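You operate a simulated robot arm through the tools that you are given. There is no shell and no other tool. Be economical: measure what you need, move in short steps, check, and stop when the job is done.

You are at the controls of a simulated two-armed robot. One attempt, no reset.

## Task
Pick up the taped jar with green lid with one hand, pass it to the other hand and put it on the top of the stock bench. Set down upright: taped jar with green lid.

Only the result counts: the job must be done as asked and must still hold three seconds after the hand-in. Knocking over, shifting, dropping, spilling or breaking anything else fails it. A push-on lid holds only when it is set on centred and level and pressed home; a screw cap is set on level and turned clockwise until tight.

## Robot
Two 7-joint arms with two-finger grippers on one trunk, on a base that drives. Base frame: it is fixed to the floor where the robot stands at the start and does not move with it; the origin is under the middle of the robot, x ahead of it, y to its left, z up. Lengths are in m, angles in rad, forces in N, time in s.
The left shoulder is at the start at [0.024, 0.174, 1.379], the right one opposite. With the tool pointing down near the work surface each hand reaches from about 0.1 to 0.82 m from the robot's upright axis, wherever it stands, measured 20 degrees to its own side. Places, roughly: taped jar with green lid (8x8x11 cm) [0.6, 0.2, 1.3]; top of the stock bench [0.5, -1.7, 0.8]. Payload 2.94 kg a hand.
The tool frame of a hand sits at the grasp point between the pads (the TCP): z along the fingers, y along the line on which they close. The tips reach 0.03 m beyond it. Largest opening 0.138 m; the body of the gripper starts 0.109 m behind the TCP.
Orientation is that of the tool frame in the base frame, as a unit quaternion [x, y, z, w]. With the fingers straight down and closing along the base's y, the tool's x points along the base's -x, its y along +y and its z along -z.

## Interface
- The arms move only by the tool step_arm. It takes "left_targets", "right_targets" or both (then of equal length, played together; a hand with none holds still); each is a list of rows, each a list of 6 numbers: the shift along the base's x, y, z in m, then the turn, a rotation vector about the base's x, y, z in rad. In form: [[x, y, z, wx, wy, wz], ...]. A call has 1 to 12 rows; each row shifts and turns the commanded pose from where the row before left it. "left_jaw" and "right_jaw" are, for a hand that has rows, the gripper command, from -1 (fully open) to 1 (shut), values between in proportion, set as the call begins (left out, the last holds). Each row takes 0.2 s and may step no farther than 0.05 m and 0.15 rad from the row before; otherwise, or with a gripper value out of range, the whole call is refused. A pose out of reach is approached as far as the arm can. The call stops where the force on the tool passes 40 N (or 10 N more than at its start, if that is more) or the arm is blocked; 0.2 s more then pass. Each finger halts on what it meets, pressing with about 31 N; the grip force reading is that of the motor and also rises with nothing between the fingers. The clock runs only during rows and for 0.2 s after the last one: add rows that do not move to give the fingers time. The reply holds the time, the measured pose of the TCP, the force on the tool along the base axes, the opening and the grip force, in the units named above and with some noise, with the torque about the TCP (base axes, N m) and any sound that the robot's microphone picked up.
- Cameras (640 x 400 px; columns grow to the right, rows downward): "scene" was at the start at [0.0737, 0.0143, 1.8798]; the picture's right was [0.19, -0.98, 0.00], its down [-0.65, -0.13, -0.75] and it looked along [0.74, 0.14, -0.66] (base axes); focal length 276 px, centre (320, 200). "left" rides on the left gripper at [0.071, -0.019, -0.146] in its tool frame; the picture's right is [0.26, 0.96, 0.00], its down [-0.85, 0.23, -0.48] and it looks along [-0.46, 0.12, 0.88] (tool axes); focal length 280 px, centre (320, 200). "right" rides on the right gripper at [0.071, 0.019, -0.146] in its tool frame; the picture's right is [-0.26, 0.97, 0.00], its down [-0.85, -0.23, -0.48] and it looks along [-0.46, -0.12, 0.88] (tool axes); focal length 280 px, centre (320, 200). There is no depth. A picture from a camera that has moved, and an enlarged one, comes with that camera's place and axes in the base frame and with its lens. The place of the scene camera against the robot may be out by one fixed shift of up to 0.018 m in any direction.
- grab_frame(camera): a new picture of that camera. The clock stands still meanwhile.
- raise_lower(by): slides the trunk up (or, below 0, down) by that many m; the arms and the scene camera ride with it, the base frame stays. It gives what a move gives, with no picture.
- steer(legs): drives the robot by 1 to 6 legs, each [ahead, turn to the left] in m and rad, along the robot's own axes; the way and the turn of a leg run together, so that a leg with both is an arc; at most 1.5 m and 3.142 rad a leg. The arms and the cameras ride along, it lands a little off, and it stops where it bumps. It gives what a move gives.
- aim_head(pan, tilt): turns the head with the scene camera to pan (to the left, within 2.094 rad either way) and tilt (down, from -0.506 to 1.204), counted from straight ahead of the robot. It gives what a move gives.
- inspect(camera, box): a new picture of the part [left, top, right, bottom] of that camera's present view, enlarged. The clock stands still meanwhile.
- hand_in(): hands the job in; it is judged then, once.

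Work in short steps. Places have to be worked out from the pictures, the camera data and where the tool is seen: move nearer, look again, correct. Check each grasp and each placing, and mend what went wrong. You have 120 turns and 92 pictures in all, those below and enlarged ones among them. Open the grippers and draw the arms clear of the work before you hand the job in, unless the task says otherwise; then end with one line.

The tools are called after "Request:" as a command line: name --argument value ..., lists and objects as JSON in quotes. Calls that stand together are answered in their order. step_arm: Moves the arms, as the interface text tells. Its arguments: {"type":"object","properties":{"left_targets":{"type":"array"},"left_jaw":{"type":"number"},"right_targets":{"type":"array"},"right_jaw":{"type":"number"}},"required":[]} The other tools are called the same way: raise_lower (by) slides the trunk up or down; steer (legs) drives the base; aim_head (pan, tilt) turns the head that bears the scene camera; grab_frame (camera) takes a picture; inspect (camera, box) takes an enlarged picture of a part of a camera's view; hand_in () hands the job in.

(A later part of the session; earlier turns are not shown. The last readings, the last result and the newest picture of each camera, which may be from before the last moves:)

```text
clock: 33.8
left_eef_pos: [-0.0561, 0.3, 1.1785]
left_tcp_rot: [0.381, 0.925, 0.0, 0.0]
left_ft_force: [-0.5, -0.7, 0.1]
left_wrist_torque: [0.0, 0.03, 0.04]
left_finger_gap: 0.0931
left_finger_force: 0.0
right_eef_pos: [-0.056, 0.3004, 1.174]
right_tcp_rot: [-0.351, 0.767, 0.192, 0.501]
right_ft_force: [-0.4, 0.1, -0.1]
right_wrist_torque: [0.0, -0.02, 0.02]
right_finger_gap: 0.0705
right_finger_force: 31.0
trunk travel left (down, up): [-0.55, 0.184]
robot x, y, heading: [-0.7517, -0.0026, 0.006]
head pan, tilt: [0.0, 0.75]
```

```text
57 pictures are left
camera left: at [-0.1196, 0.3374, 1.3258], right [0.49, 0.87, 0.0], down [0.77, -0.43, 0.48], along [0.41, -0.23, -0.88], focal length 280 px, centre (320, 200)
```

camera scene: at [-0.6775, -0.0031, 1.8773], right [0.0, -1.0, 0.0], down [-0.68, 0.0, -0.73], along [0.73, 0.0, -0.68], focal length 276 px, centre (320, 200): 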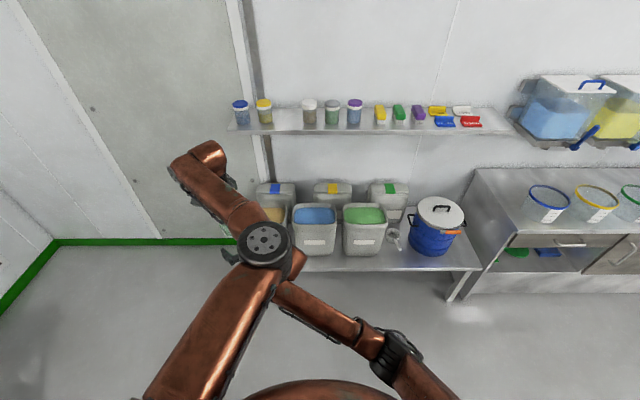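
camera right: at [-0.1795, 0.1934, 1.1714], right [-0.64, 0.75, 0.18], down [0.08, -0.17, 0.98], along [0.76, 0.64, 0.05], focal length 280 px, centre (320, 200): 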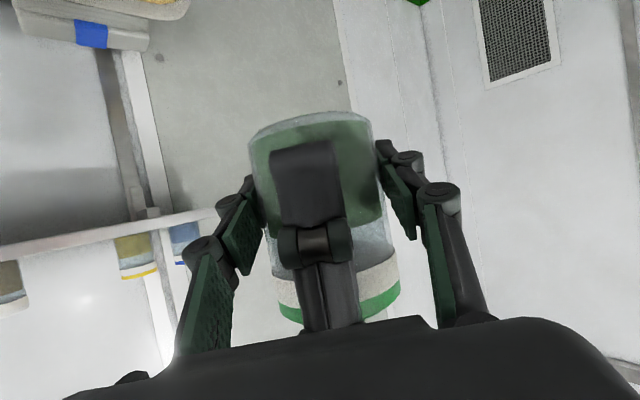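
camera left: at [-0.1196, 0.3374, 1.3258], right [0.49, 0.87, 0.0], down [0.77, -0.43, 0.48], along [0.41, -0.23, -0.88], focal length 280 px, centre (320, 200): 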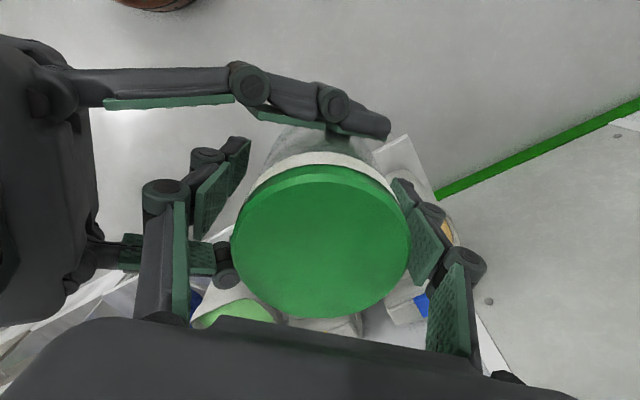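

The left is free with clearance on both sides and the right still holds. I'll raise the left hand straight up.

Request:
step_arm --left_targets '[[0, 0, 0.02, 0, 0, 0], [0, 0, 0.03, 0, 0, 0], [0, 0, 0.03, 0, 0, 0], [0, 0, 0.035, 0, 0, 0], [0, 0, 0.04, 0, 0, 0], [0, 0, 0.04, 0, 0, 0], [0, 0, 0, 0, 0, 0]]'

Request:
grab_frame --camera "left"

Request:
grab_frame --camera "scene"

```text
clock: 35.4
left_eef_pos: [-0.055, 0.3001, 1.3755]
left_tcp_rot: [0.38, 0.925, 0.0, -0.001]
left_ft_force: [0.6, -0.8, -0.1]
left_wrist_torque: [0.06, 0.01, 0.02]
left_finger_gap: 0.0929
left_finger_force: 0.1
right_eef_pos: [-0.0552, 0.2989, 1.175]
right_tcp_rot: [-0.35, 0.768, 0.191, 0.501]
right_ft_force: [0.7, 0.0, 0.2]
right_wrist_torque: [0.01, 0.01, 0.01]
right_finger_gap: 0.0702
right_finger_force: 31.2
trunk travel left (down, up): [-0.55, 0.184]
robot x, y, heading: [-0.7503, 0.0002, -0.002]
head pan, tilt: [0.0, 0.75]
```

```text
56 pictures are left
camera left: at [-0.1191, 0.3374, 1.5215], right [0.49, 0.87, 0.0], down [0.77, -0.43, 0.47], along [0.41, -0.23, -0.88], focal length 280 px, centre (320, 200)
```

left: 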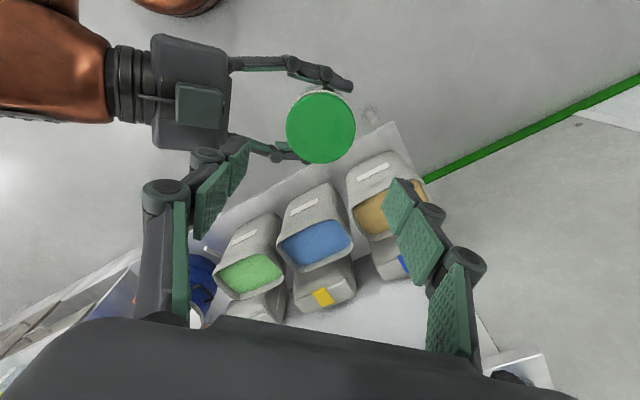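

```text
55 pictures are left
camera scene: at [-0.6764, -0.0021, 1.8773], right [0.0, -1.0, 0.0], down [-0.68, 0.0, -0.73], along [0.73, 0.0, -0.68], focal length 276 px, centre (320, 200)
```

scene: 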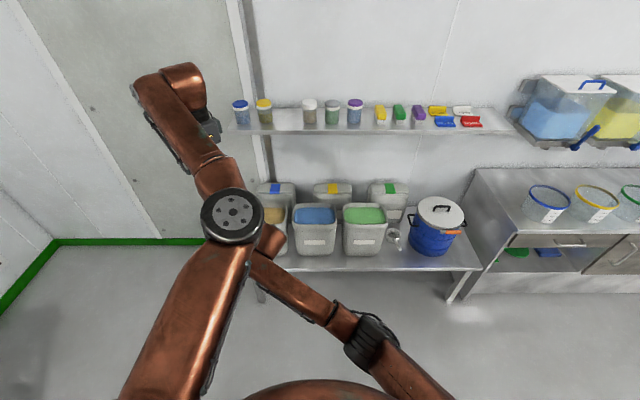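

The pass is done: the right hand alone holds the jar. I'll retract the left hand up and outward, then swing the right hand to a straight-ahead carrying pose.

Request:
step_arm --left_targets '[[0, 0.03, 0.025, 0, 0, 0.11], [-0.02, 0.035, 0.02, 0, 0, 0.11], [-0.03, 0.035, 0.01, 0, 0, 0.11], [-0.03, 0.035, 0.01, 0, 0, 0.11], [-0.03, 0.03, 0.01, 0, 0, 0.11], [-0.03, 0.02, 0.01, 0, 0, 0.11], [-0.03, 0.02, 0, 0, 0, 0.11], [0, 0, 0, 0, 0, 0]]'

Request:
step_arm --right_targets '[[0.002, -0.04, 0, 0, 0, -0.0785], [0.002, -0.04, 0, 0, 0, -0.0785], [0.002, -0.04, 0, 0, 0, -0.0785], [0.002, -0.04, 0, 0, 0, -0.0785], [0.002, -0.04, 0, 0, 0, -0.0785], [0.002, -0.04, 0, 0, 0, -0.0785], [0.002, -0.04, 0, 0, 0, -0.0785], [0.002, -0.04, 0, 0, 0, -0.0785], [0.002, -0.04, 0, 0, 0, -0.0785], [0.002, -0.04, 0, 0, 0, -0.0785], [0, 0, 0, 0, 0, 0]]'

Request:
grab_frame --camera "scene"

Request:
grab_frame --camera "right"

```text
clock: 37.2
left_eef_pos: [-0.2249, 0.5049, 1.46]
left_tcp_rot: [0.005, 1.0, -0.001, -0.001]
left_ft_force: [0.0, 0.7, -0.6]
left_wrist_torque: [0.04, 0.02, 0.01]
left_finger_gap: 0.0931
left_finger_force: 0.0
right_eef_pos: [-0.0548, 0.2991, 1.1745]
right_tcp_rot: [-0.35, 0.767, 0.192, 0.502]
right_ft_force: [0.4, -0.1, 0.3]
right_wrist_torque: [0.0, -0.01, 0.0]
right_finger_gap: 0.0704
right_finger_force: 30.8
trunk travel left (down, up): [-0.55, 0.184]
robot x, y, heading: [-0.751, 0.0008, -0.002]
head pan, tilt: [0.0, 0.75]
```

```text
clock: 39.6
left_eef_pos: [-0.2252, 0.5041, 1.4592]
left_tcp_rot: [0.005, 1.0, 0.0, 0.001]
left_ft_force: [0.0, 0.3, 0.7]
left_wrist_torque: [0.0, -0.02, 0.01]
left_finger_gap: 0.0931
left_finger_force: 0.1
right_eef_pos: [-0.0343, -0.0996, 1.1748]
right_tcp_rot: [-0.03, 0.843, -0.016, 0.537]
right_ft_force: [0.9, 0.1, 0.7]
right_wrist_torque: [0.02, 0.01, 0.02]
right_finger_gap: 0.07
right_finger_force: 30.7
trunk travel left (down, up): [-0.55, 0.184]
robot x, y, heading: [-0.7519, -0.0019, 0.001]
head pan, tilt: [0.0, 0.75]
```

```text
54 pictures are left
camera scene: at [-0.6773, -0.0015, 1.8773], right [0.0, -1.0, 0.0], down [-0.68, 0.0, -0.73], along [0.73, 0.0, -0.68], focal length 276 px, centre (320, 200)
```

scene: 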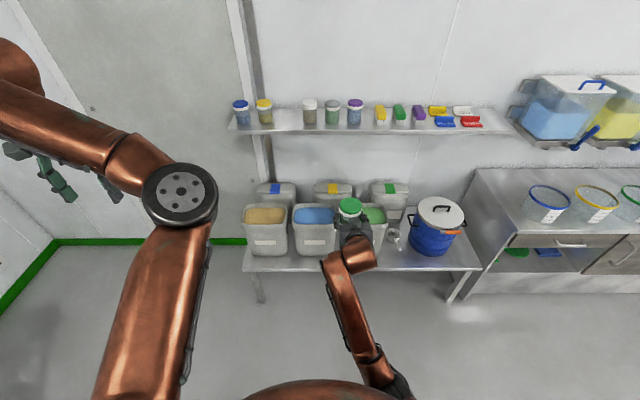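

```text
53 pictures are left
camera right: at [-0.1971, -0.0886, 1.1715], right [0.08, 0.98, 0.18], down [-0.06, -0.18, 0.98], along [0.99, -0.09, 0.05], focal length 280 px, centre (320, 200)
```

right: 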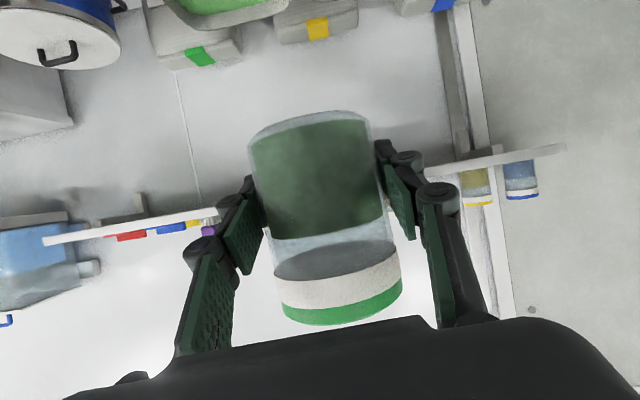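

The jar is held firmly. I estimate the stock bench top at z≈0.81 with its near front corner at about (0.23, −0.97). I'll drive parallel to it and look at the top from closer.

Request:
steer --legs '[[0, -1.571], [0.9, 0], [0, 1.571]]'

Request:
aim_head --pan -0.2 --tilt 0.65

Request:
grab_frame --camera "scene"

```text
clock: 51.9
left_eef_pos: [-0.2169, -0.3926, 1.4594]
left_tcp_rot: [0.009, 1.0, 0.0, 0.0]
left_ft_force: [0.6, 0.4, 0.1]
left_wrist_torque: [0.0, -0.03, 0.02]
left_finger_gap: 0.0931
left_finger_force: 0.1
right_eef_pos: [-0.033, -1.0001, 1.1758]
right_tcp_rot: [-0.027, 0.844, -0.018, 0.536]
right_ft_force: [0.0, -0.6, -0.8]
right_wrist_torque: [0.01, 0.02, -0.01]
right_finger_gap: 0.0693
right_finger_force: 31.1
trunk travel left (down, up): [-0.55, 0.184]
robot x, y, heading: [-0.7475, -0.8937, -0.0]
head pan, tilt: [0.0, 0.75]
```

```text
clock: 52.6
left_eef_pos: [-0.2173, -0.3923, 1.4599]
left_tcp_rot: [0.01, 1.0, 0.001, 0.0]
left_ft_force: [0.8, 0.3, -1.3]
left_wrist_torque: [0.0, 0.02, 0.02]
left_finger_gap: 0.0933
left_finger_force: 0.0
right_eef_pos: [-0.0329, -1.0005, 1.1752]
right_tcp_rot: [-0.027, 0.843, -0.017, 0.537]
right_ft_force: [-0.1, 0.3, -0.3]
right_wrist_torque: [-0.02, 0.0, 0.0]
right_finger_gap: 0.0694
right_finger_force: 30.8
trunk travel left (down, up): [-0.55, 0.184]
robot x, y, heading: [-0.7457, -0.893, -0.007]
head pan, tilt: [-0.201, 0.649]
```

```text
52 pictures are left
camera scene: at [-0.6713, -0.9127, 1.8859], right [-0.2, -0.98, 0.0], down [-0.59, 0.12, -0.8], along [0.78, -0.16, -0.61], focal length 276 px, centre (320, 200)
```

scene: 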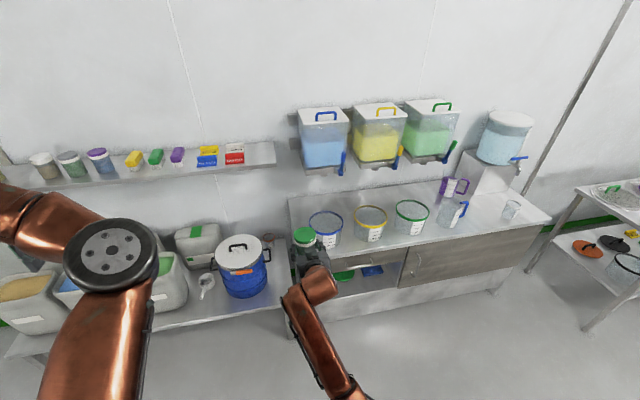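

The bench is fully in view, so I'll zoom in on its top to choose a free spot.

Request:
inspect --camera "scene" --box '[280, 140, 560, 315]'

```text
2.29 times, centred on (420, 228) of scene
camera zoom: at [-0.6713, -0.9127, 1.8859], right [-0.2, -0.98, 0.0], down [-0.59, 0.12, -0.8], along [0.78, -0.16, -0.61], focal length 632 px, centre (91, 137)
```

zoom: 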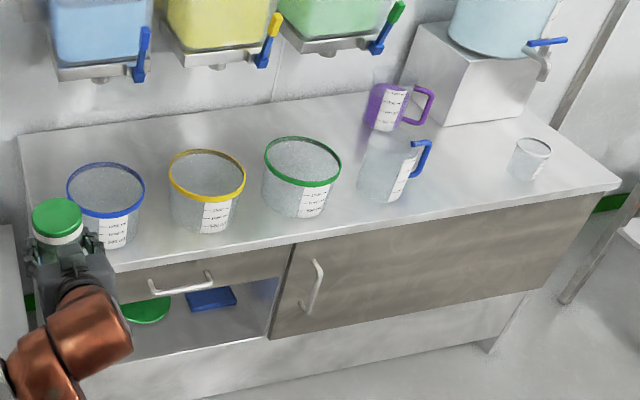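

There's a good free spot near the front edge between the blue-handled pitcher and the small cup, around (0.34, −2.09). I'll drive along to face it.

Request:
steer --legs '[[0, -1.571], [1.09, 0], [0, 1.571]]'

Request:
aim_head --pan 0.0 --tilt 0.65

Request:
grab_frame --camera "scene"

```text
clock: 65.9
left_eef_pos: [-0.2229, -1.4826, 1.459]
left_tcp_rot: [0.011, 1.0, 0.0, 0.0]
left_ft_force: [-0.6, 0.4, 0.0]
left_wrist_torque: [0.0, 0.0, 0.03]
left_finger_gap: 0.093
left_finger_force: 0.0
right_eef_pos: [-0.0389, -2.0908, 1.1742]
right_tcp_rot: [-0.026, 0.843, -0.019, 0.537]
right_ft_force: [-0.4, 0.5, -0.6]
right_wrist_torque: [0.03, 0.0, -0.01]
right_finger_gap: 0.0693
right_finger_force: 30.5
trunk travel left (down, up): [-0.55, 0.184]
robot x, y, heading: [-0.754, -1.9827, -0.006]
head pan, tilt: [-0.201, 0.649]
```

```text
clock: 66.6
left_eef_pos: [-0.2227, -1.4831, 1.4604]
left_tcp_rot: [0.012, 1.0, 0.0, 0.0]
left_ft_force: [-0.1, 0.7, -0.6]
left_wrist_torque: [-0.05, -0.02, -0.01]
left_finger_gap: 0.0932
left_finger_force: 0.1
right_eef_pos: [-0.0397, -2.0911, 1.1749]
right_tcp_rot: [-0.026, 0.844, -0.019, 0.536]
right_ft_force: [-0.3, -0.2, 0.0]
right_wrist_torque: [-0.03, 0.05, 0.02]
right_finger_gap: 0.0698
right_finger_force: 31.2
trunk travel left (down, up): [-0.55, 0.184]
robot x, y, heading: [-0.7563, -1.982, -0.006]
head pan, tilt: [0.0, 0.649]
```

```text
50 pictures are left
camera scene: at [-0.6765, -1.9845, 1.8859], right [-0.01, -1.0, 0.0], down [-0.6, 0.01, -0.8], along [0.8, -0.01, -0.6], focal length 276 px, centre (320, 200)
```

scene: 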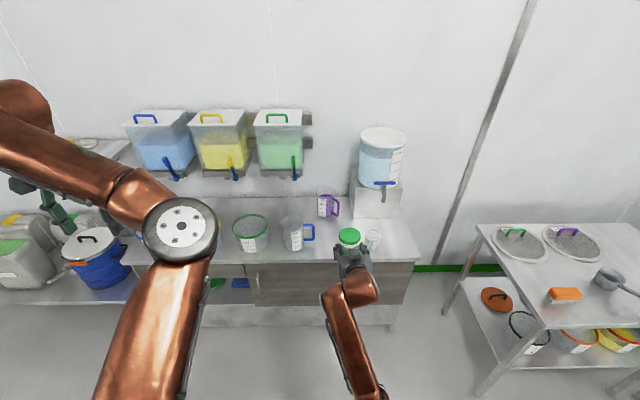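

The slot is centred at y≈−2.09, in line with the jar. I'll drive ahead 0.38 m and lower the trunk by 0.22 m, leaving the jar a little above the bench.

Request:
steer --legs '[[0.38, 0]]'

Request:
raise_lower --by -0.22

Request:
grab_frame --camera "scene"

Request:
grab_frame --camera "right"

```text
clock: 69.0
left_eef_pos: [0.1584, -1.488, 1.4597]
left_tcp_rot: [0.012, 1.0, 0.0, 0.0]
left_ft_force: [0.5, -0.3, 0.7]
left_wrist_torque: [-0.01, 0.01, 0.01]
left_finger_gap: 0.093
left_finger_force: 0.1
right_eef_pos: [0.3411, -2.0954, 1.1748]
right_tcp_rot: [-0.025, 0.843, -0.02, 0.536]
right_ft_force: [0.7, 0.2, -1.7]
right_wrist_torque: [0.02, 0.01, -0.01]
right_finger_gap: 0.0695
right_finger_force: 31.1
trunk travel left (down, up): [-0.55, 0.184]
robot x, y, heading: [-0.375, -1.9866, -0.014]
head pan, tilt: [0.0, 0.649]
```

```text
clock: 71.3
left_eef_pos: [0.1577, -1.4869, 1.2412]
left_tcp_rot: [0.012, 1.0, 0.0, 0.0]
left_ft_force: [-0.4, -0.7, 0.7]
left_wrist_torque: [0.0, -0.05, 0.02]
left_finger_gap: 0.0932
left_finger_force: 0.0
right_eef_pos: [0.3415, -2.1043, 0.9546]
right_tcp_rot: [-0.028, 0.842, -0.029, 0.538]
right_ft_force: [-0.7, 0.6, -1.5]
right_wrist_torque: [-0.01, 0.0, -0.02]
right_finger_gap: 0.0694
right_finger_force: 31.2
trunk travel left (down, up): [-0.33, 0.404]
robot x, y, heading: [-0.3774, -1.9884, -0.011]
head pan, tilt: [0.0, 0.649]
```

```text
49 pictures are left
camera scene: at [-0.2271, -1.9892, 1.6658], right [-0.01, -1.0, 0.0], down [-0.6, 0.01, -0.8], along [0.8, -0.01, -0.6], focal length 276 px, centre (320, 200)
```

scene: 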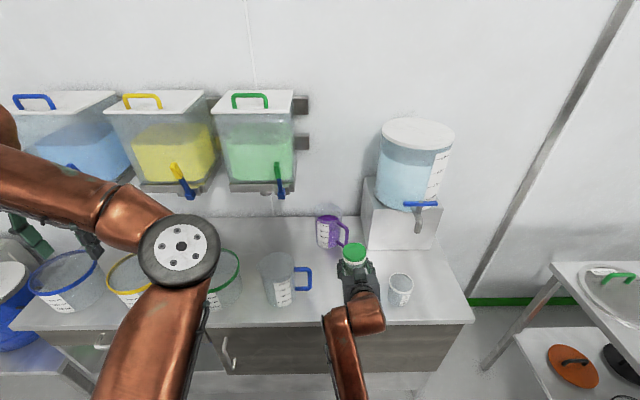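

```text
48 pictures are left
camera right: at [0.1797, -2.0885, 0.9499], right [0.1, 0.98, 0.16], down [-0.07, -0.16, 0.99], along [0.99, -0.11, 0.05], focal length 280 px, centre (320, 200)
```

right: 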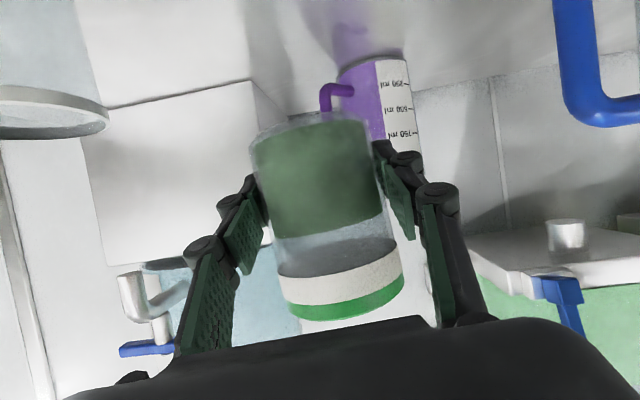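

The cup edge is at y≈−2.22 and the pitcher handle at y≈−1.965, so I'll recentre to y≈−2.092 and take out the 1.2° of roll. Then I'll come down most of the way.

Request:
step_arm --right_targets '[[0.002, 0.006, -0.02, 0.01, 0, 0.01], [0.002, 0.006, -0.02, 0.011, 0, 0.01], [0, 0, -0.02, 0, 0, 0], [0, 0, -0.01, 0, 0, 0], [0, 0, 0, 0, 0, 0]]'

Request:
inspect --camera "scene" --box '[240, 220, 440, 345]'

Request:
grab_frame --camera "right"

```text
clock: 72.7
left_eef_pos: [0.1565, -1.4876, 1.2392]
left_tcp_rot: [0.012, 1.0, 0.0, 0.0]
left_ft_force: [0.1, -0.2, -0.5]
left_wrist_torque: [0.04, 0.03, -0.04]
left_finger_gap: 0.0933
left_finger_force: 0.0
right_eef_pos: [0.3584, -2.1123, 0.9001]
right_tcp_rot: [-0.036, 0.833, -0.034, 0.551]
right_ft_force: [1.4, 0.6, -2.1]
right_wrist_torque: [-0.01, 0.02, -0.01]
right_finger_gap: 0.0697
right_finger_force: 31.0
trunk travel left (down, up): [-0.33, 0.404]
robot x, y, heading: [-0.3764, -1.9877, -0.014]
head pan, tilt: [0.0, 0.649]
stopped in row 5 (right hand): the arm was blocked; the commanded pose is now the measured one
```

```text
3.20 times, centred on (340, 282) of scene
camera zoom: at [-0.2264, -1.9893, 1.6656], right [-0.01, -1.0, 0.0], down [-0.6, 0.01, -0.8], along [0.8, -0.01, -0.61], focal length 884 px, centre (256, -64)
```

zoom: 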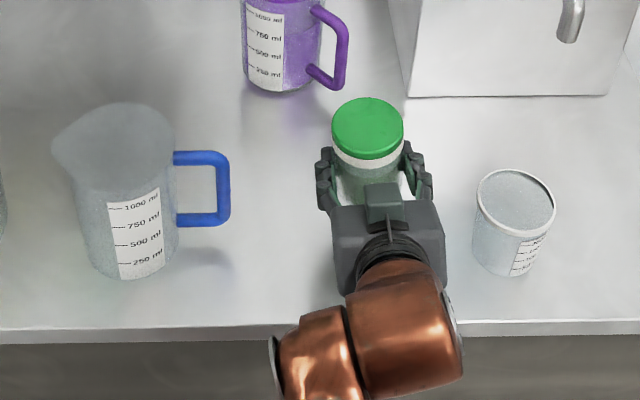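

```text
46 pictures are left
camera right: at [0.1963, -2.0982, 0.8908], right [0.08, 0.99, 0.15], down [-0.1, -0.14, 0.99], along [0.99, -0.1, 0.09], focal length 280 px, centre (320, 200)
```

right: 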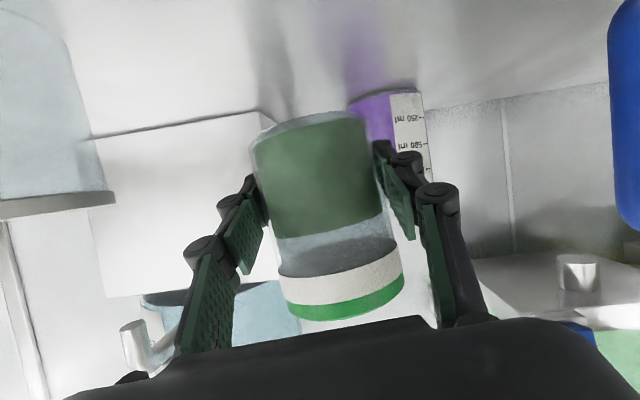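

The arm reports being blocked, and the TCP drifted off by about 2 cm. I'll raise a little, then look down to see what the right arm's elbow or forearm is touching.

Request:
step_arm --right_targets '[[0, 0, 0.02, 0, 0, 0], [0, 0, 0.02, 0, 0, 0], [0, 0, 0.01, 0, 0, 0], [0, 0, 0, 0, 0, 0]]'

Request:
aim_head --pan -0.35 --tilt 1.15

Request:
grab_frame --camera "scene"

Request:
grab_frame --camera "left"

```text
clock: 73.7
left_eef_pos: [0.1567, -1.4884, 1.2398]
left_tcp_rot: [0.013, 1.0, 0.001, 0.0]
left_ft_force: [0.3, -0.4, -0.4]
left_wrist_torque: [0.0, 0.0, 0.0]
left_finger_gap: 0.0931
left_finger_force: 0.0
right_eef_pos: [0.3575, -2.1099, 0.9507]
right_tcp_rot: [-0.036, 0.833, -0.032, 0.551]
right_ft_force: [0.5, 1.4, -1.2]
right_wrist_torque: [0.0, 0.03, 0.0]
right_finger_gap: 0.0693
right_finger_force: 31.3
trunk travel left (down, up): [-0.33, 0.404]
robot x, y, heading: [-0.3722, -1.9852, -0.011]
head pan, tilt: [0.0, 0.649]
```

```text
clock: 74.7
left_eef_pos: [0.1581, -1.4879, 1.2403]
left_tcp_rot: [0.012, 1.0, 0.0, 0.001]
left_ft_force: [-0.2, -0.1, -0.1]
left_wrist_torque: [0.02, 0.04, 0.01]
left_finger_gap: 0.0935
left_finger_force: 0.0
right_eef_pos: [0.358, -2.1104, 0.9516]
right_tcp_rot: [-0.035, 0.833, -0.032, 0.551]
right_ft_force: [-0.1, 0.8, -0.9]
right_wrist_torque: [0.02, 0.03, 0.02]
right_finger_gap: 0.0698
right_finger_force: 31.0
trunk travel left (down, up): [-0.33, 0.404]
robot x, y, heading: [-0.3745, -1.9897, -0.007]
head pan, tilt: [-0.351, 1.15]
```

```text
45 pictures are left
camera scene: at [-0.2575, -2.0092, 1.6282], right [-0.35, -0.94, 0.0], down [-0.85, 0.32, -0.41], along [0.38, -0.14, -0.91], focal length 276 px, centre (320, 200)
```

scene: 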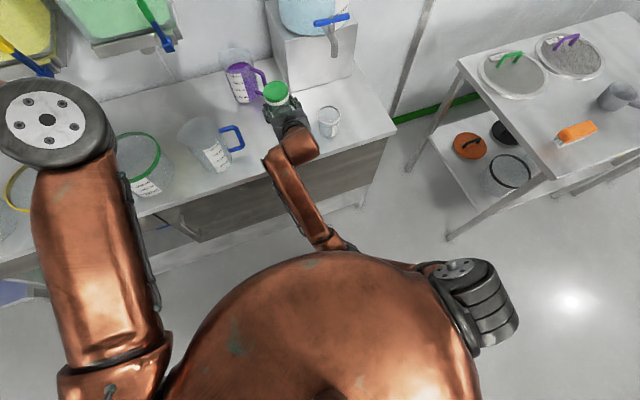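

```text
44 pictures are left
camera left: at [0.0858, -1.5045, 1.3868], right [-0.24, 0.97, 0.0], down [0.85, 0.21, 0.48], along [0.46, 0.11, -0.88], focal length 280 px, centre (320, 200)
```

left: 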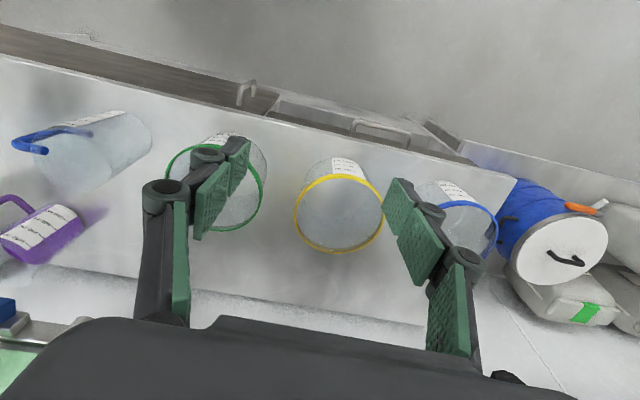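

The right elbow is folded close to the trunk and low, which is likely the block. I'll back off, extend the arm forward to unfold it, and re-approach.

Request:
steer --legs '[[-0.28, 0]]'

Request:
step_arm --right_targets '[[0.03, 0.0, 0.01, 0, 0, 0], [0.035, 0.0, 0.0, 0, 0, 0], [0.035, 0.0, 0, 0, 0, 0], [0.035, 0.0, 0, 0, 0, 0], [0.035, 0.0, 0, 0, 0, 0], [0, 0, 0, 0, 0, 0]]'

Request:
grab_frame --camera "scene"

```text
clock: 76.6
left_eef_pos: [-0.1244, -1.4845, 1.2412]
left_tcp_rot: [0.012, 1.0, 0.0, 0.001]
left_ft_force: [-0.9, -0.3, 0.7]
left_wrist_torque: [-0.01, -0.09, 0.01]
left_finger_gap: 0.093
left_finger_force: 0.0
right_eef_pos: [0.0761, -2.1077, 0.9529]
right_tcp_rot: [-0.035, 0.833, -0.032, 0.552]
right_ft_force: [-1.8, 0.8, -1.4]
right_wrist_torque: [-0.03, 0.01, -0.02]
right_finger_gap: 0.0695
right_finger_force: 30.8
trunk travel left (down, up): [-0.33, 0.404]
robot x, y, heading: [-0.6512, -1.9816, -0.008]
head pan, tilt: [-0.351, 1.15]
```

```text
clock: 78.0
left_eef_pos: [-0.1218, -1.485, 1.2397]
left_tcp_rot: [0.013, 1.0, 0.0, 0.0]
left_ft_force: [0.0, -0.7, 0.5]
left_wrist_torque: [-0.01, -0.04, -0.01]
left_finger_gap: 0.0933
left_finger_force: 0.0
right_eef_pos: [0.2473, -2.1091, 0.9622]
right_tcp_rot: [-0.036, 0.833, -0.031, 0.551]
right_ft_force: [-0.1, 0.0, -1.2]
right_wrist_torque: [0.02, -0.01, 0.01]
right_finger_gap: 0.0693
right_finger_force: 31.1
trunk travel left (down, up): [-0.33, 0.404]
robot x, y, heading: [-0.6561, -1.9852, -0.009]
head pan, tilt: [-0.351, 1.15]
```

```text
43 pictures are left
camera scene: at [-0.538, -2.0064, 1.6282], right [-0.35, -0.94, 0.0], down [-0.85, 0.32, -0.41], along [0.38, -0.14, -0.91], focal length 276 px, centre (320, 200)
```

scene: 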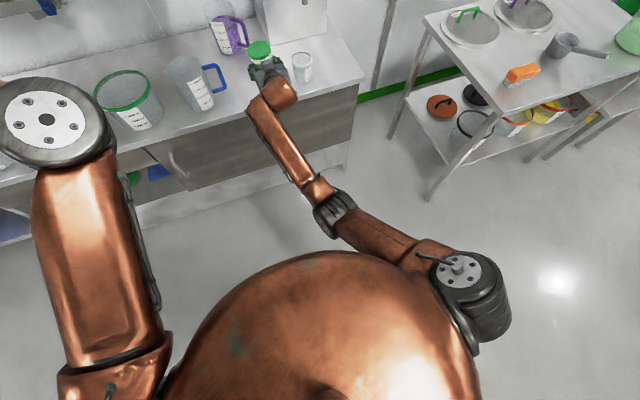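

The arm is unfolded now. I'll restore the grasp-time orientation (roll +0.033, pitch +0.034), recentre y, and drive 0.1 m forward.

Request:
step_arm --right_targets '[[0, 0.008, 0, 0.016, 0.017, 0], [0, 0.008, 0, 0.017, 0.017, 0], [0, 0, 0, 0, 0, 0]]'

Request:
steer --legs '[[0.1, 0]]'

Request:
aim_head --pan -0.1 --tilt 0.8

Request:
grab_frame --camera "scene"

```text
clock: 78.8
left_eef_pos: [-0.1225, -1.4846, 1.2413]
left_tcp_rot: [0.012, 1.0, 0.0, 0.0]
left_ft_force: [0.0, -0.5, -0.8]
left_wrist_torque: [-0.01, 0.01, 0.06]
left_finger_gap: 0.0931
left_finger_force: 0.0
right_eef_pos: [0.2487, -2.0907, 0.9614]
right_tcp_rot: [-0.027, 0.843, -0.018, 0.537]
right_ft_force: [-0.1, -0.2, -1.5]
right_wrist_torque: [0.01, 0.0, -0.03]
right_finger_gap: 0.0696
right_finger_force: 30.9
trunk travel left (down, up): [-0.33, 0.404]
robot x, y, heading: [-0.6504, -1.9818, -0.007]
head pan, tilt: [-0.351, 1.15]
```

```text
clock: 80.5
left_eef_pos: [-0.1365, -1.4987, 1.2804]
left_tcp_rot: [0.007, 0.999, 0.007, 0.037]
left_ft_force: [1.6, -0.5, 0.2]
left_wrist_torque: [0.07, 0.22, 0.01]
left_finger_gap: 0.0931
left_finger_force: 0.0
right_eef_pos: [0.2577, -2.0832, 0.8796]
right_tcp_rot: [-0.065, 0.891, -0.06, 0.445]
right_ft_force: [0.4, 0.0, -3.6]
right_wrist_torque: [-0.03, -0.06, -0.03]
right_finger_gap: 0.0694
right_finger_force: 31.0
trunk travel left (down, up): [-0.33, 0.404]
robot x, y, heading: [-0.551, -1.9859, -0.013]
head pan, tilt: [-0.351, 1.15]
stopped in leg 1: the robot was blocked; the commanded pose is now the measured one
```

```text
clock: 81.3
left_eef_pos: [-0.1012, -1.4932, 1.2701]
left_tcp_rot: [0.018, 1.0, 0.006, 0.025]
left_ft_force: [-1.9, 0.1, -1.0]
left_wrist_torque: [-0.02, -0.18, -0.03]
left_finger_gap: 0.0933
left_finger_force: 0.0
right_eef_pos: [0.2815, -2.085, 0.9127]
right_tcp_rot: [-0.048, 0.874, -0.04, 0.482]
right_ft_force: [-3.4, -1.9, -1.2]
right_wrist_torque: [0.03, -0.07, 0.06]
right_finger_gap: 0.0696
right_finger_force: 31.2
trunk travel left (down, up): [-0.33, 0.404]
robot x, y, heading: [-0.5529, -1.9869, -0.011]
head pan, tilt: [-0.099, 0.799]
```

```text
42 pictures are left
camera scene: at [-0.3317, -1.9956, 1.6521], right [-0.11, -0.99, 0.01], down [-0.75, 0.08, -0.66], along [0.66, -0.08, -0.75], focal length 276 px, centre (320, 200)
```

scene: 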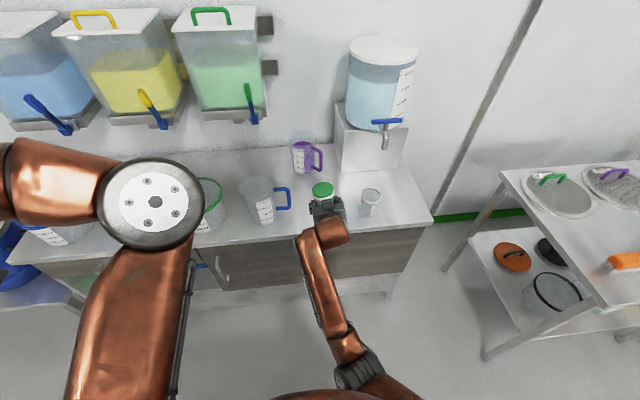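

The arm links behind the wrist sensor met the bench front, so the forearm rides too low. I'll back off at once to unload, and then work out the forearm geometry.

Request:
steer --legs '[[-0.2, 0]]'

Request:
step_arm --left_targets '[[0, 0.02, 0.0, -0.14, 0, 0], [0, 0.02, 0, -0.14, 0, 0], [0, 0.02, 0.0, -0.14, 0, 0], [0, 0.02, 0.0, -0.14, 0, 0], [0, 0.02, 0.0, -0.14, 0, 0], [0, 0, 0, -0.14, 0, 0], [0, 0, 0, -0.14, 0, 0], [0, 0, 0, 0, 0, 0]]'

Request:
grab_frame --camera "left"

Request:
grab_frame --camera "scene"

```text
clock: 82.1
left_eef_pos: [-0.3265, -1.504, 1.2879]
left_tcp_rot: [0.011, 0.993, -0.01, 0.116]
left_ft_force: [3.1, -0.4, 0.3]
left_wrist_torque: [0.03, 0.41, 0.04]
left_finger_gap: 0.0933
left_finger_force: 0.1
right_eef_pos: [0.1346, -2.125, 0.979]
right_tcp_rot: [-0.062, 0.845, -0.11, 0.519]
right_ft_force: [0.5, -0.4, 1.7]
right_wrist_torque: [0.1, 0.23, 0.08]
right_finger_gap: 0.0696
right_finger_force: 30.9
trunk travel left (down, up): [-0.33, 0.404]
robot x, y, heading: [-0.5621, -1.9853, -0.007]
head pan, tilt: [-0.099, 0.799]
stopped in leg 1: the robot was blocked; the commanded pose is now the measured one
```

```text
clock: 83.0
left_eef_pos: [-0.3446, -1.4367, 1.2751]
left_tcp_rot: [0.006, 0.953, -0.28, 0.118]
left_ft_force: [1.3, 0.5, -1.5]
left_wrist_torque: [-0.12, 0.06, -0.12]
left_finger_gap: 0.093
left_finger_force: 0.2
right_eef_pos: [0.1466, -2.1418, 0.9763]
right_tcp_rot: [-0.079, 0.847, -0.157, 0.502]
right_ft_force: [-0.2, -0.7, -4.1]
right_wrist_torque: [-0.03, -0.16, 0.0]
right_finger_gap: 0.0696
right_finger_force: 31.2
trunk travel left (down, up): [-0.33, 0.404]
robot x, y, heading: [-0.5648, -1.9808, -0.008]
head pan, tilt: [-0.099, 0.799]
stopped in row 4 (right hand): the arm was blocked; the commanded pose is now the measured one
```

```text
41 pictures are left
camera left: at [-0.4473, -1.3775, 1.3897], right [-0.18, 0.8, -0.57], down [0.74, 0.5, 0.46], along [0.65, -0.34, -0.68], focal length 280 px, centre (320, 200)
```

left: 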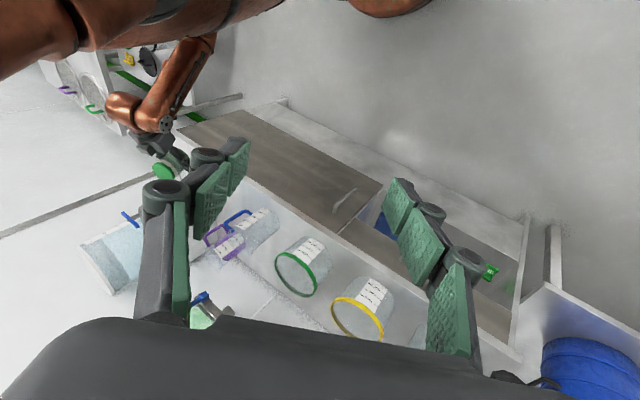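

```text
40 pictures are left
camera scene: at [-0.3085, -1.9927, 1.6508], right [-0.11, -0.99, 0.01], down [-0.76, 0.08, -0.65], along [0.64, -0.08, -0.76], focal length 276 px, centre (320, 200)
```

scene: 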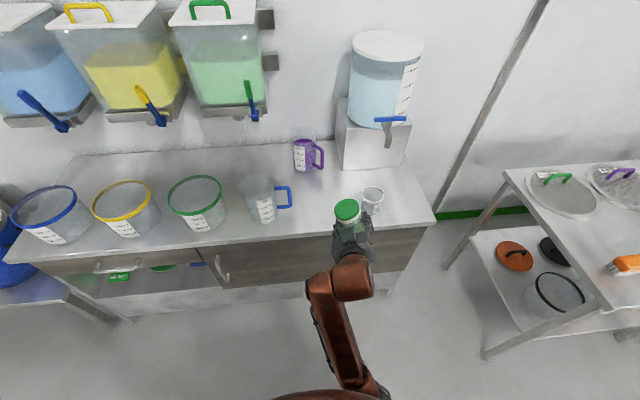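

The torso leans further forward when lowered, which probably jams the right elbow against it. I'll raise the trunk back up to free things and recheck.

Request:
raise_lower --by 0.22

Request:
grab_frame --camera "scene"

Request:
grab_frame --camera "right"

```text
clock: 83.4
left_eef_pos: [-0.4899, -1.4354, 1.2805]
left_tcp_rot: [0.013, 0.944, -0.279, 0.179]
left_ft_force: [-0.5, 0.1, -2.9]
left_wrist_torque: [-0.36, -0.37, 0.08]
left_finger_gap: 0.0935
left_finger_force: 0.0
right_eef_pos: [0.0295, -2.1515, 1.031]
right_tcp_rot: [-0.073, 0.814, -0.172, 0.55]
right_ft_force: [-0.8, -1.5, -4.3]
right_wrist_torque: [-0.03, -0.31, 0.05]
right_finger_gap: 0.0699
right_finger_force: 30.9
trunk travel left (down, up): [-0.332, 0.402]
robot x, y, heading: [-0.566, -1.9822, -0.01]
head pan, tilt: [-0.099, 0.799]
stopped: the arm was blocked; the commanded pose is now the measured one
```

```text
39 pictures are left
camera scene: at [-0.4509, -1.9925, 1.657], right [-0.11, -0.99, 0.0], down [-0.7, 0.08, -0.71], along [0.7, -0.08, -0.7], focal length 276 px, centre (320, 200)
```

scene: 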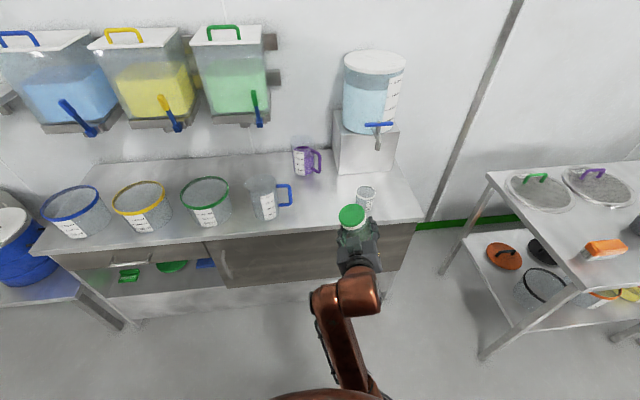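

```text
38 pictures are left
camera right: at [-0.1301, -2.1276, 1.0124], right [0.17, 0.98, -0.12], down [-0.13, 0.14, 0.98], along [0.98, -0.15, 0.15], focal length 280 px, centre (320, 200)
```

right: 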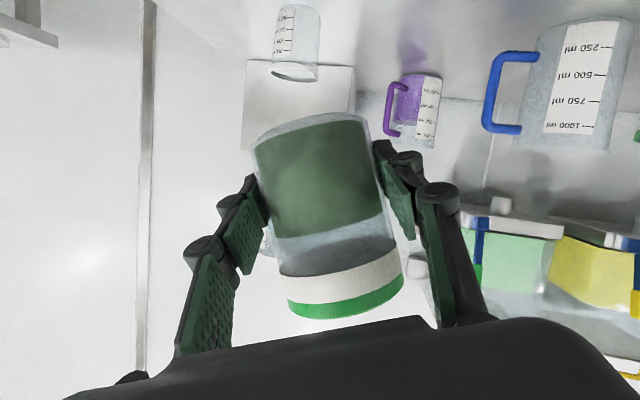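

The torso is swaying back into shape. I'll let everything settle with a few still rows and see the poses.

Request:
step_arm --right_targets '[[0, 0, 0, 0, 0, 0], [0, 0, 0, 0, 0, 0], [0, 0, 0, 0, 0, 0], [0, 0, 0, 0, 0, 0], [0, 0, 0, 0, 0, 0], [0, 0, 0, 0, 0, 0]]'

Request:
grab_frame --camera "scene"

```text
clock: 84.4
left_eef_pos: [-0.5175, -1.4436, 1.2773]
left_tcp_rot: [-0.028, 0.954, -0.281, 0.101]
left_ft_force: [2.3, 1.7, 0.1]
left_wrist_torque: [-0.09, 0.16, -0.13]
left_finger_gap: 0.0932
left_finger_force: 0.0
right_eef_pos: [0.0177, -2.1679, 1.058]
right_tcp_rot: [-0.068, 0.797, -0.191, 0.568]
right_ft_force: [2.1, 1.1, -2.4]
right_wrist_torque: [-0.04, 0.01, -0.05]
right_finger_gap: 0.0694
right_finger_force: 30.9
trunk travel left (down, up): [-0.332, 0.402]
robot x, y, heading: [-0.5611, -1.9836, -0.017]
head pan, tilt: [-0.099, 0.799]
stopped in row 5 (right hand): the arm was blocked; the commanded pose is now the measured one
```

```text
37 pictures are left
camera scene: at [-0.361, -1.9941, 1.6541], right [-0.11, -0.99, 0.01], down [-0.74, 0.08, -0.67], along [0.67, -0.08, -0.74], focal length 276 px, centre (320, 200)
```

scene: 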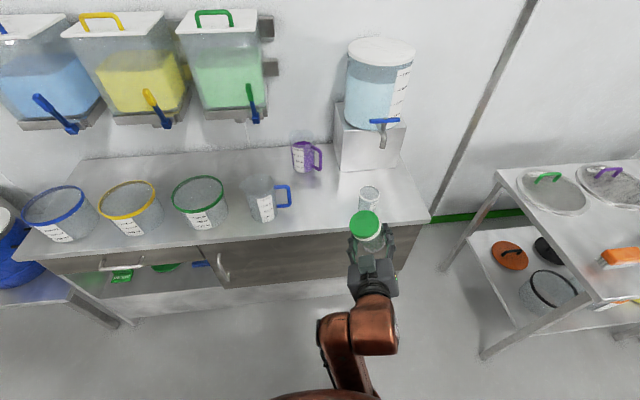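

Both arms have been pulled in against the body and it's still jammed. I'll extend both forward to free the elbows.

Request:
step_arm --left_targets '[[0.035, 0, 0, 0, 0, 0], [0.035, 0, 0, 0, 0, 0], [0.035, 0, 0, 0, 0, 0], [0.035, 0, 0, 0, 0, 0], [0.035, 0, 0, 0, 0, 0], [0.035, 0, 0, 0, 0, 0], [0.035, 0, 0, 0, 0, 0], [0, 0, 0, 0, 0, 0]]' --right_targets '[[0.025, 0.0, 0.01, 0, 0, 0], [0.025, 0.0, 0.01, 0, 0, 0], [0.025, 0.0, 0.01, 0, 0, 0], [0.025, 0.0, 0.01, 0, 0, 0], [0.025, 0.0, 0.0, 0, 0, 0], [0.025, 0.0, 0.0, 0, 0, 0], [0.025, 0.0, 0.0, 0, 0, 0], [0, 0, 0, 0, 0, 0]]'

Request:
grab_frame --camera "scene"

```text
clock: 85.5
left_eef_pos: [-0.3752, -1.4501, 1.251]
left_tcp_rot: [0.022, 0.937, -0.318, 0.145]
left_ft_force: [2.0, 0.5, -1.2]
left_wrist_torque: [-0.19, 0.13, -0.11]
left_finger_gap: 0.0933
left_finger_force: 0.1
right_eef_pos: [0.1358, -2.1657, 1.0622]
right_tcp_rot: [-0.103, 0.82, -0.237, 0.512]
right_ft_force: [0.4, -0.7, -4.7]
right_wrist_torque: [-0.04, -0.21, 0.12]
right_finger_gap: 0.0694
right_finger_force: 31.2
trunk travel left (down, up): [-0.332, 0.402]
robot x, y, heading: [-0.5618, -1.9846, -0.011]
head pan, tilt: [-0.099, 0.799]
stopped in row 5 (right hand): the arm was blocked; the commanded pose is now the measured one
```

```text
36 pictures are left
camera scene: at [-0.2534, -1.9951, 1.6489], right [-0.11, -0.99, 0.01], down [-0.78, 0.08, -0.62], along [0.62, -0.08, -0.78], focal length 276 px, centre (320, 200)
```

scene: 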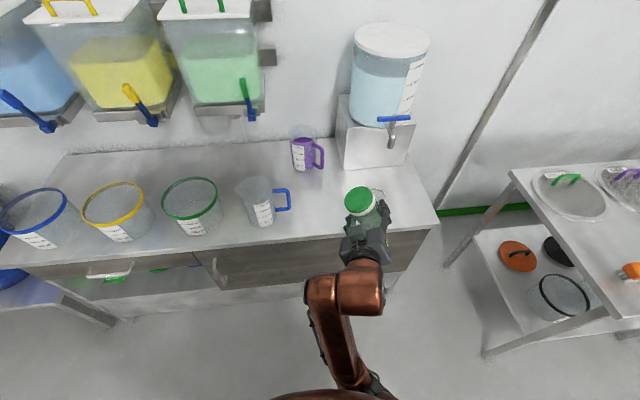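

The torso is still swaying while the arms hold poses. I'll let time pass with only head moves and see whether it calms.

Request:
aim_head --pan 1.2 --tilt 0.8

Request:
grab_frame --camera "scene"

Request:
aim_head --pan -0.3 --tilt 1.1

Request:
grab_frame --camera "scene"

```text
clock: 87.0
left_eef_pos: [-0.4117, -1.4505, 1.255]
left_tcp_rot: [0.029, 0.936, -0.311, 0.165]
left_ft_force: [0.4, 0.7, 0.6]
left_wrist_torque: [-0.04, 0.07, -0.14]
left_finger_gap: 0.0931
left_finger_force: 0.1
right_eef_pos: [0.1034, -2.1624, 1.0866]
right_tcp_rot: [-0.094, 0.807, -0.225, 0.538]
right_ft_force: [1.6, 0.4, -1.6]
right_wrist_torque: [-0.04, 0.01, -0.06]
right_finger_gap: 0.0698
right_finger_force: 31.0
trunk travel left (down, up): [-0.332, 0.402]
robot x, y, heading: [-0.5579, -1.9828, -0.011]
head pan, tilt: [1.201, 0.799]
```

```text
35 pictures are left
camera scene: at [-0.3586, -1.911, 1.6558], right [0.93, -0.37, -0.06], down [-0.32, -0.67, -0.68], along [0.21, 0.65, -0.73], focal length 276 px, centre (320, 200)
```

scene: 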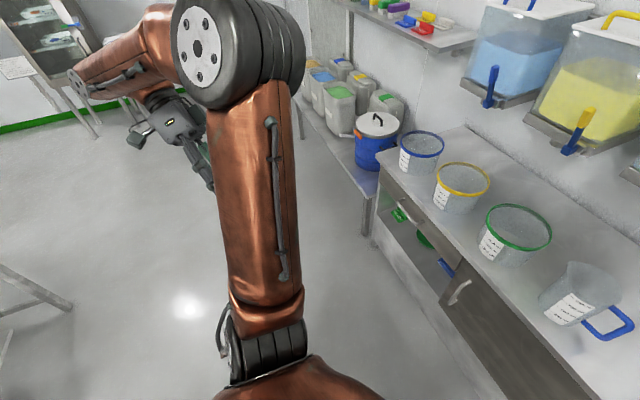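

```text
clock: 88.6
left_eef_pos: [-0.467, -1.4436, 1.2767]
left_tcp_rot: [0.018, 0.937, -0.284, 0.203]
left_ft_force: [0.1, 1.0, 1.7]
left_wrist_torque: [0.07, 0.13, -0.03]
left_finger_gap: 0.0933
left_finger_force: 0.7
right_eef_pos: [0.0481, -2.1568, 1.1214]
right_tcp_rot: [-0.075, 0.791, -0.197, 0.575]
right_ft_force: [2.2, 0.3, 1.3]
right_wrist_torque: [0.09, 0.37, -0.07]
right_finger_gap: 0.0697
right_finger_force: 30.6
trunk travel left (down, up): [-0.332, 0.402]
robot x, y, heading: [-0.5632, -1.9889, -0.01]
head pan, tilt: [-0.3, 1.1]
```

```text
34 pictures are left
camera scene: at [-0.4895, -2.0049, 1.64], right [-0.3, -0.95, -0.01], down [-0.84, 0.27, -0.48], along [0.46, -0.14, -0.88], focal length 276 px, centre (320, 200)
```

scene: 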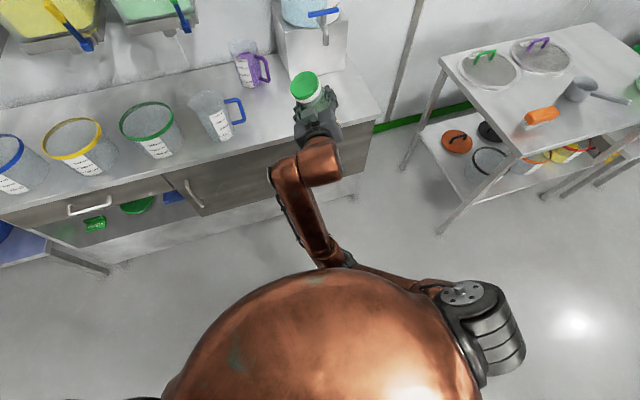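

The torso is coming back upright. I'll let it settle a little longer.

Request:
aim_head --pan 1.0 --tilt 0.8

Request:
aim_head --pan -0.3 --tilt 1.0

Request:
aim_head --pan 1.0 --tilt 0.8

Request:
aim_head --pan -0.3 --tilt 0.9

Request:
grab_frame --camera "scene"

```text
clock: 90.1
left_eef_pos: [-0.3913, -1.4445, 1.2685]
left_tcp_rot: [0.012, 0.942, -0.288, 0.172]
left_ft_force: [-1.3, -0.4, -0.5]
left_wrist_torque: [0.07, -0.08, 0.05]
left_finger_gap: 0.0931
left_finger_force: 0.0
right_eef_pos: [0.115, -2.1611, 1.0923]
right_tcp_rot: [-0.076, 0.804, -0.196, 0.556]
right_ft_force: [-1.6, -0.3, -1.0]
right_wrist_torque: [0.03, 0.06, 0.11]
right_finger_gap: 0.0697
right_finger_force: 31.0
trunk travel left (down, up): [-0.332, 0.402]
robot x, y, heading: [-0.561, -1.984, -0.012]
head pan, tilt: [1.0, 0.799]
```

```text
clock: 91.5
left_eef_pos: [-0.4106, -1.4442, 1.2689]
left_tcp_rot: [0.016, 0.941, -0.288, 0.179]
left_ft_force: [1.1, 0.6, 0.9]
left_wrist_torque: [0.03, 0.08, -0.06]
left_finger_gap: 0.0932
left_finger_force: 0.1
right_eef_pos: [0.0964, -2.1575, 1.0897]
right_tcp_rot: [-0.077, 0.805, -0.194, 0.555]
right_ft_force: [0.6, 0.0, -3.0]
right_wrist_torque: [-0.02, 0.02, 0.0]
right_finger_gap: 0.0695
right_finger_force: 31.3
trunk travel left (down, up): [-0.332, 0.402]
robot x, y, heading: [-0.5599, -1.9856, -0.014]
head pan, tilt: [-0.3, 1.0]
```

```text
clock: 93.0
left_eef_pos: [-0.4213, -1.444, 1.2682]
left_tcp_rot: [0.015, 0.94, -0.288, 0.184]
left_ft_force: [0.1, -0.2, 0.2]
left_wrist_torque: [-0.01, -0.02, -0.02]
left_finger_gap: 0.0932
left_finger_force: 0.1
right_eef_pos: [0.0893, -2.1549, 1.0969]
right_tcp_rot: [-0.076, 0.802, -0.192, 0.56]
right_ft_force: [0.3, -0.6, -1.4]
right_wrist_torque: [-0.03, -0.01, -0.01]
right_finger_gap: 0.0696
right_finger_force: 31.1
trunk travel left (down, up): [-0.332, 0.402]
robot x, y, heading: [-0.5595, -1.9854, -0.004]
head pan, tilt: [1.0, 0.799]
```

```text
clock: 94.5
left_eef_pos: [-0.4205, -1.4432, 1.2685]
left_tcp_rot: [0.016, 0.94, -0.287, 0.184]
left_ft_force: [0.9, 0.1, -0.1]
left_wrist_torque: [0.01, 0.01, -0.01]
left_finger_gap: 0.093
left_finger_force: 0.1
right_eef_pos: [0.0888, -2.1559, 1.0957]
right_tcp_rot: [-0.076, 0.803, -0.193, 0.559]
right_ft_force: [-0.5, 0.2, -1.4]
right_wrist_torque: [0.0, 0.0, -0.02]
right_finger_gap: 0.0693
right_finger_force: 30.9
trunk travel left (down, up): [-0.332, 0.402]
robot x, y, heading: [-0.5637, -1.9862, -0.013]
head pan, tilt: [-0.3, 0.901]
```

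```text
33 pictures are left
camera scene: at [-0.4295, -2.0092, 1.6468], right [-0.31, -0.95, 0.0], down [-0.75, 0.24, -0.62], along [0.59, -0.19, -0.78], focal length 276 px, centre (320, 200)
```

scene: 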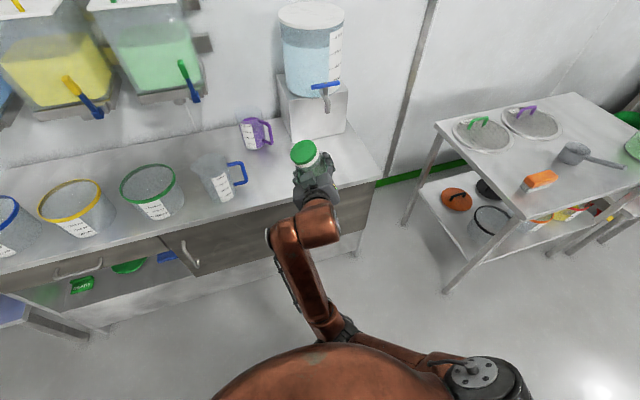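

Everything is settled and still. I'll raise the trunk to its original height, where motion was well-behaved.

Request:
raise_lower --by 0.1

Request:
raise_lower --by 0.12

Request:
grab_frame --camera "scene"

```text
clock: 95.8
left_eef_pos: [-0.4191, -1.4437, 1.3688]
left_tcp_rot: [0.016, 0.94, -0.287, 0.184]
left_ft_force: [-0.2, -0.7, 0.2]
left_wrist_torque: [0.01, -0.02, -0.04]
left_finger_gap: 0.0931
left_finger_force: 0.1
right_eef_pos: [0.0929, -2.1854, 1.2031]
right_tcp_rot: [-0.078, 0.791, -0.233, 0.56]
right_ft_force: [-0.4, 0.2, -2.0]
right_wrist_torque: [0.0, 0.05, 0.01]
right_finger_gap: 0.0698
right_finger_force: 31.4
trunk travel left (down, up): [-0.432, 0.302]
robot x, y, heading: [-0.5593, -1.9851, -0.008]
head pan, tilt: [-0.3, 0.901]
```

```text
clock: 97.3
left_eef_pos: [-0.4204, -1.4439, 1.489]
left_tcp_rot: [0.016, 0.939, -0.288, 0.185]
left_ft_force: [-0.5, 0.0, 0.2]
left_wrist_torque: [-0.03, 0.01, 0.03]
left_finger_gap: 0.0931
left_finger_force: 0.0
right_eef_pos: [0.0948, -2.2032, 1.3271]
right_tcp_rot: [-0.077, 0.785, -0.254, 0.559]
right_ft_force: [1.1, 0.2, -1.7]
right_wrist_torque: [-0.05, 0.0, 0.02]
right_finger_gap: 0.0695
right_finger_force: 30.7
trunk travel left (down, up): [-0.552, 0.182]
robot x, y, heading: [-0.5613, -1.9858, -0.009]
head pan, tilt: [-0.3, 0.901]
```

```text
32 pictures are left
camera scene: at [-0.4987, -2.0084, 1.8669], right [-0.31, -0.95, 0.0], down [-0.75, 0.24, -0.62], along [0.59, -0.19, -0.78], focal length 276 px, centre (320, 200)
```

scene: 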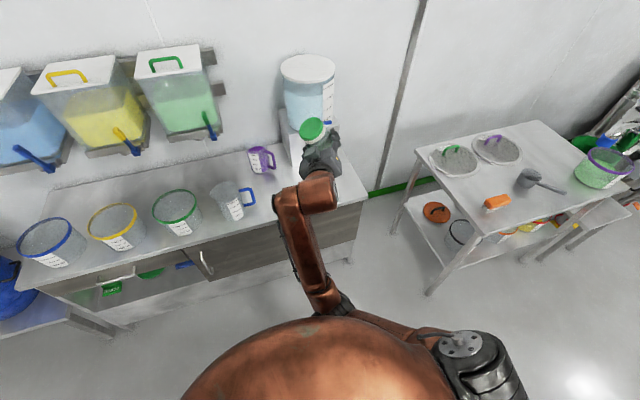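

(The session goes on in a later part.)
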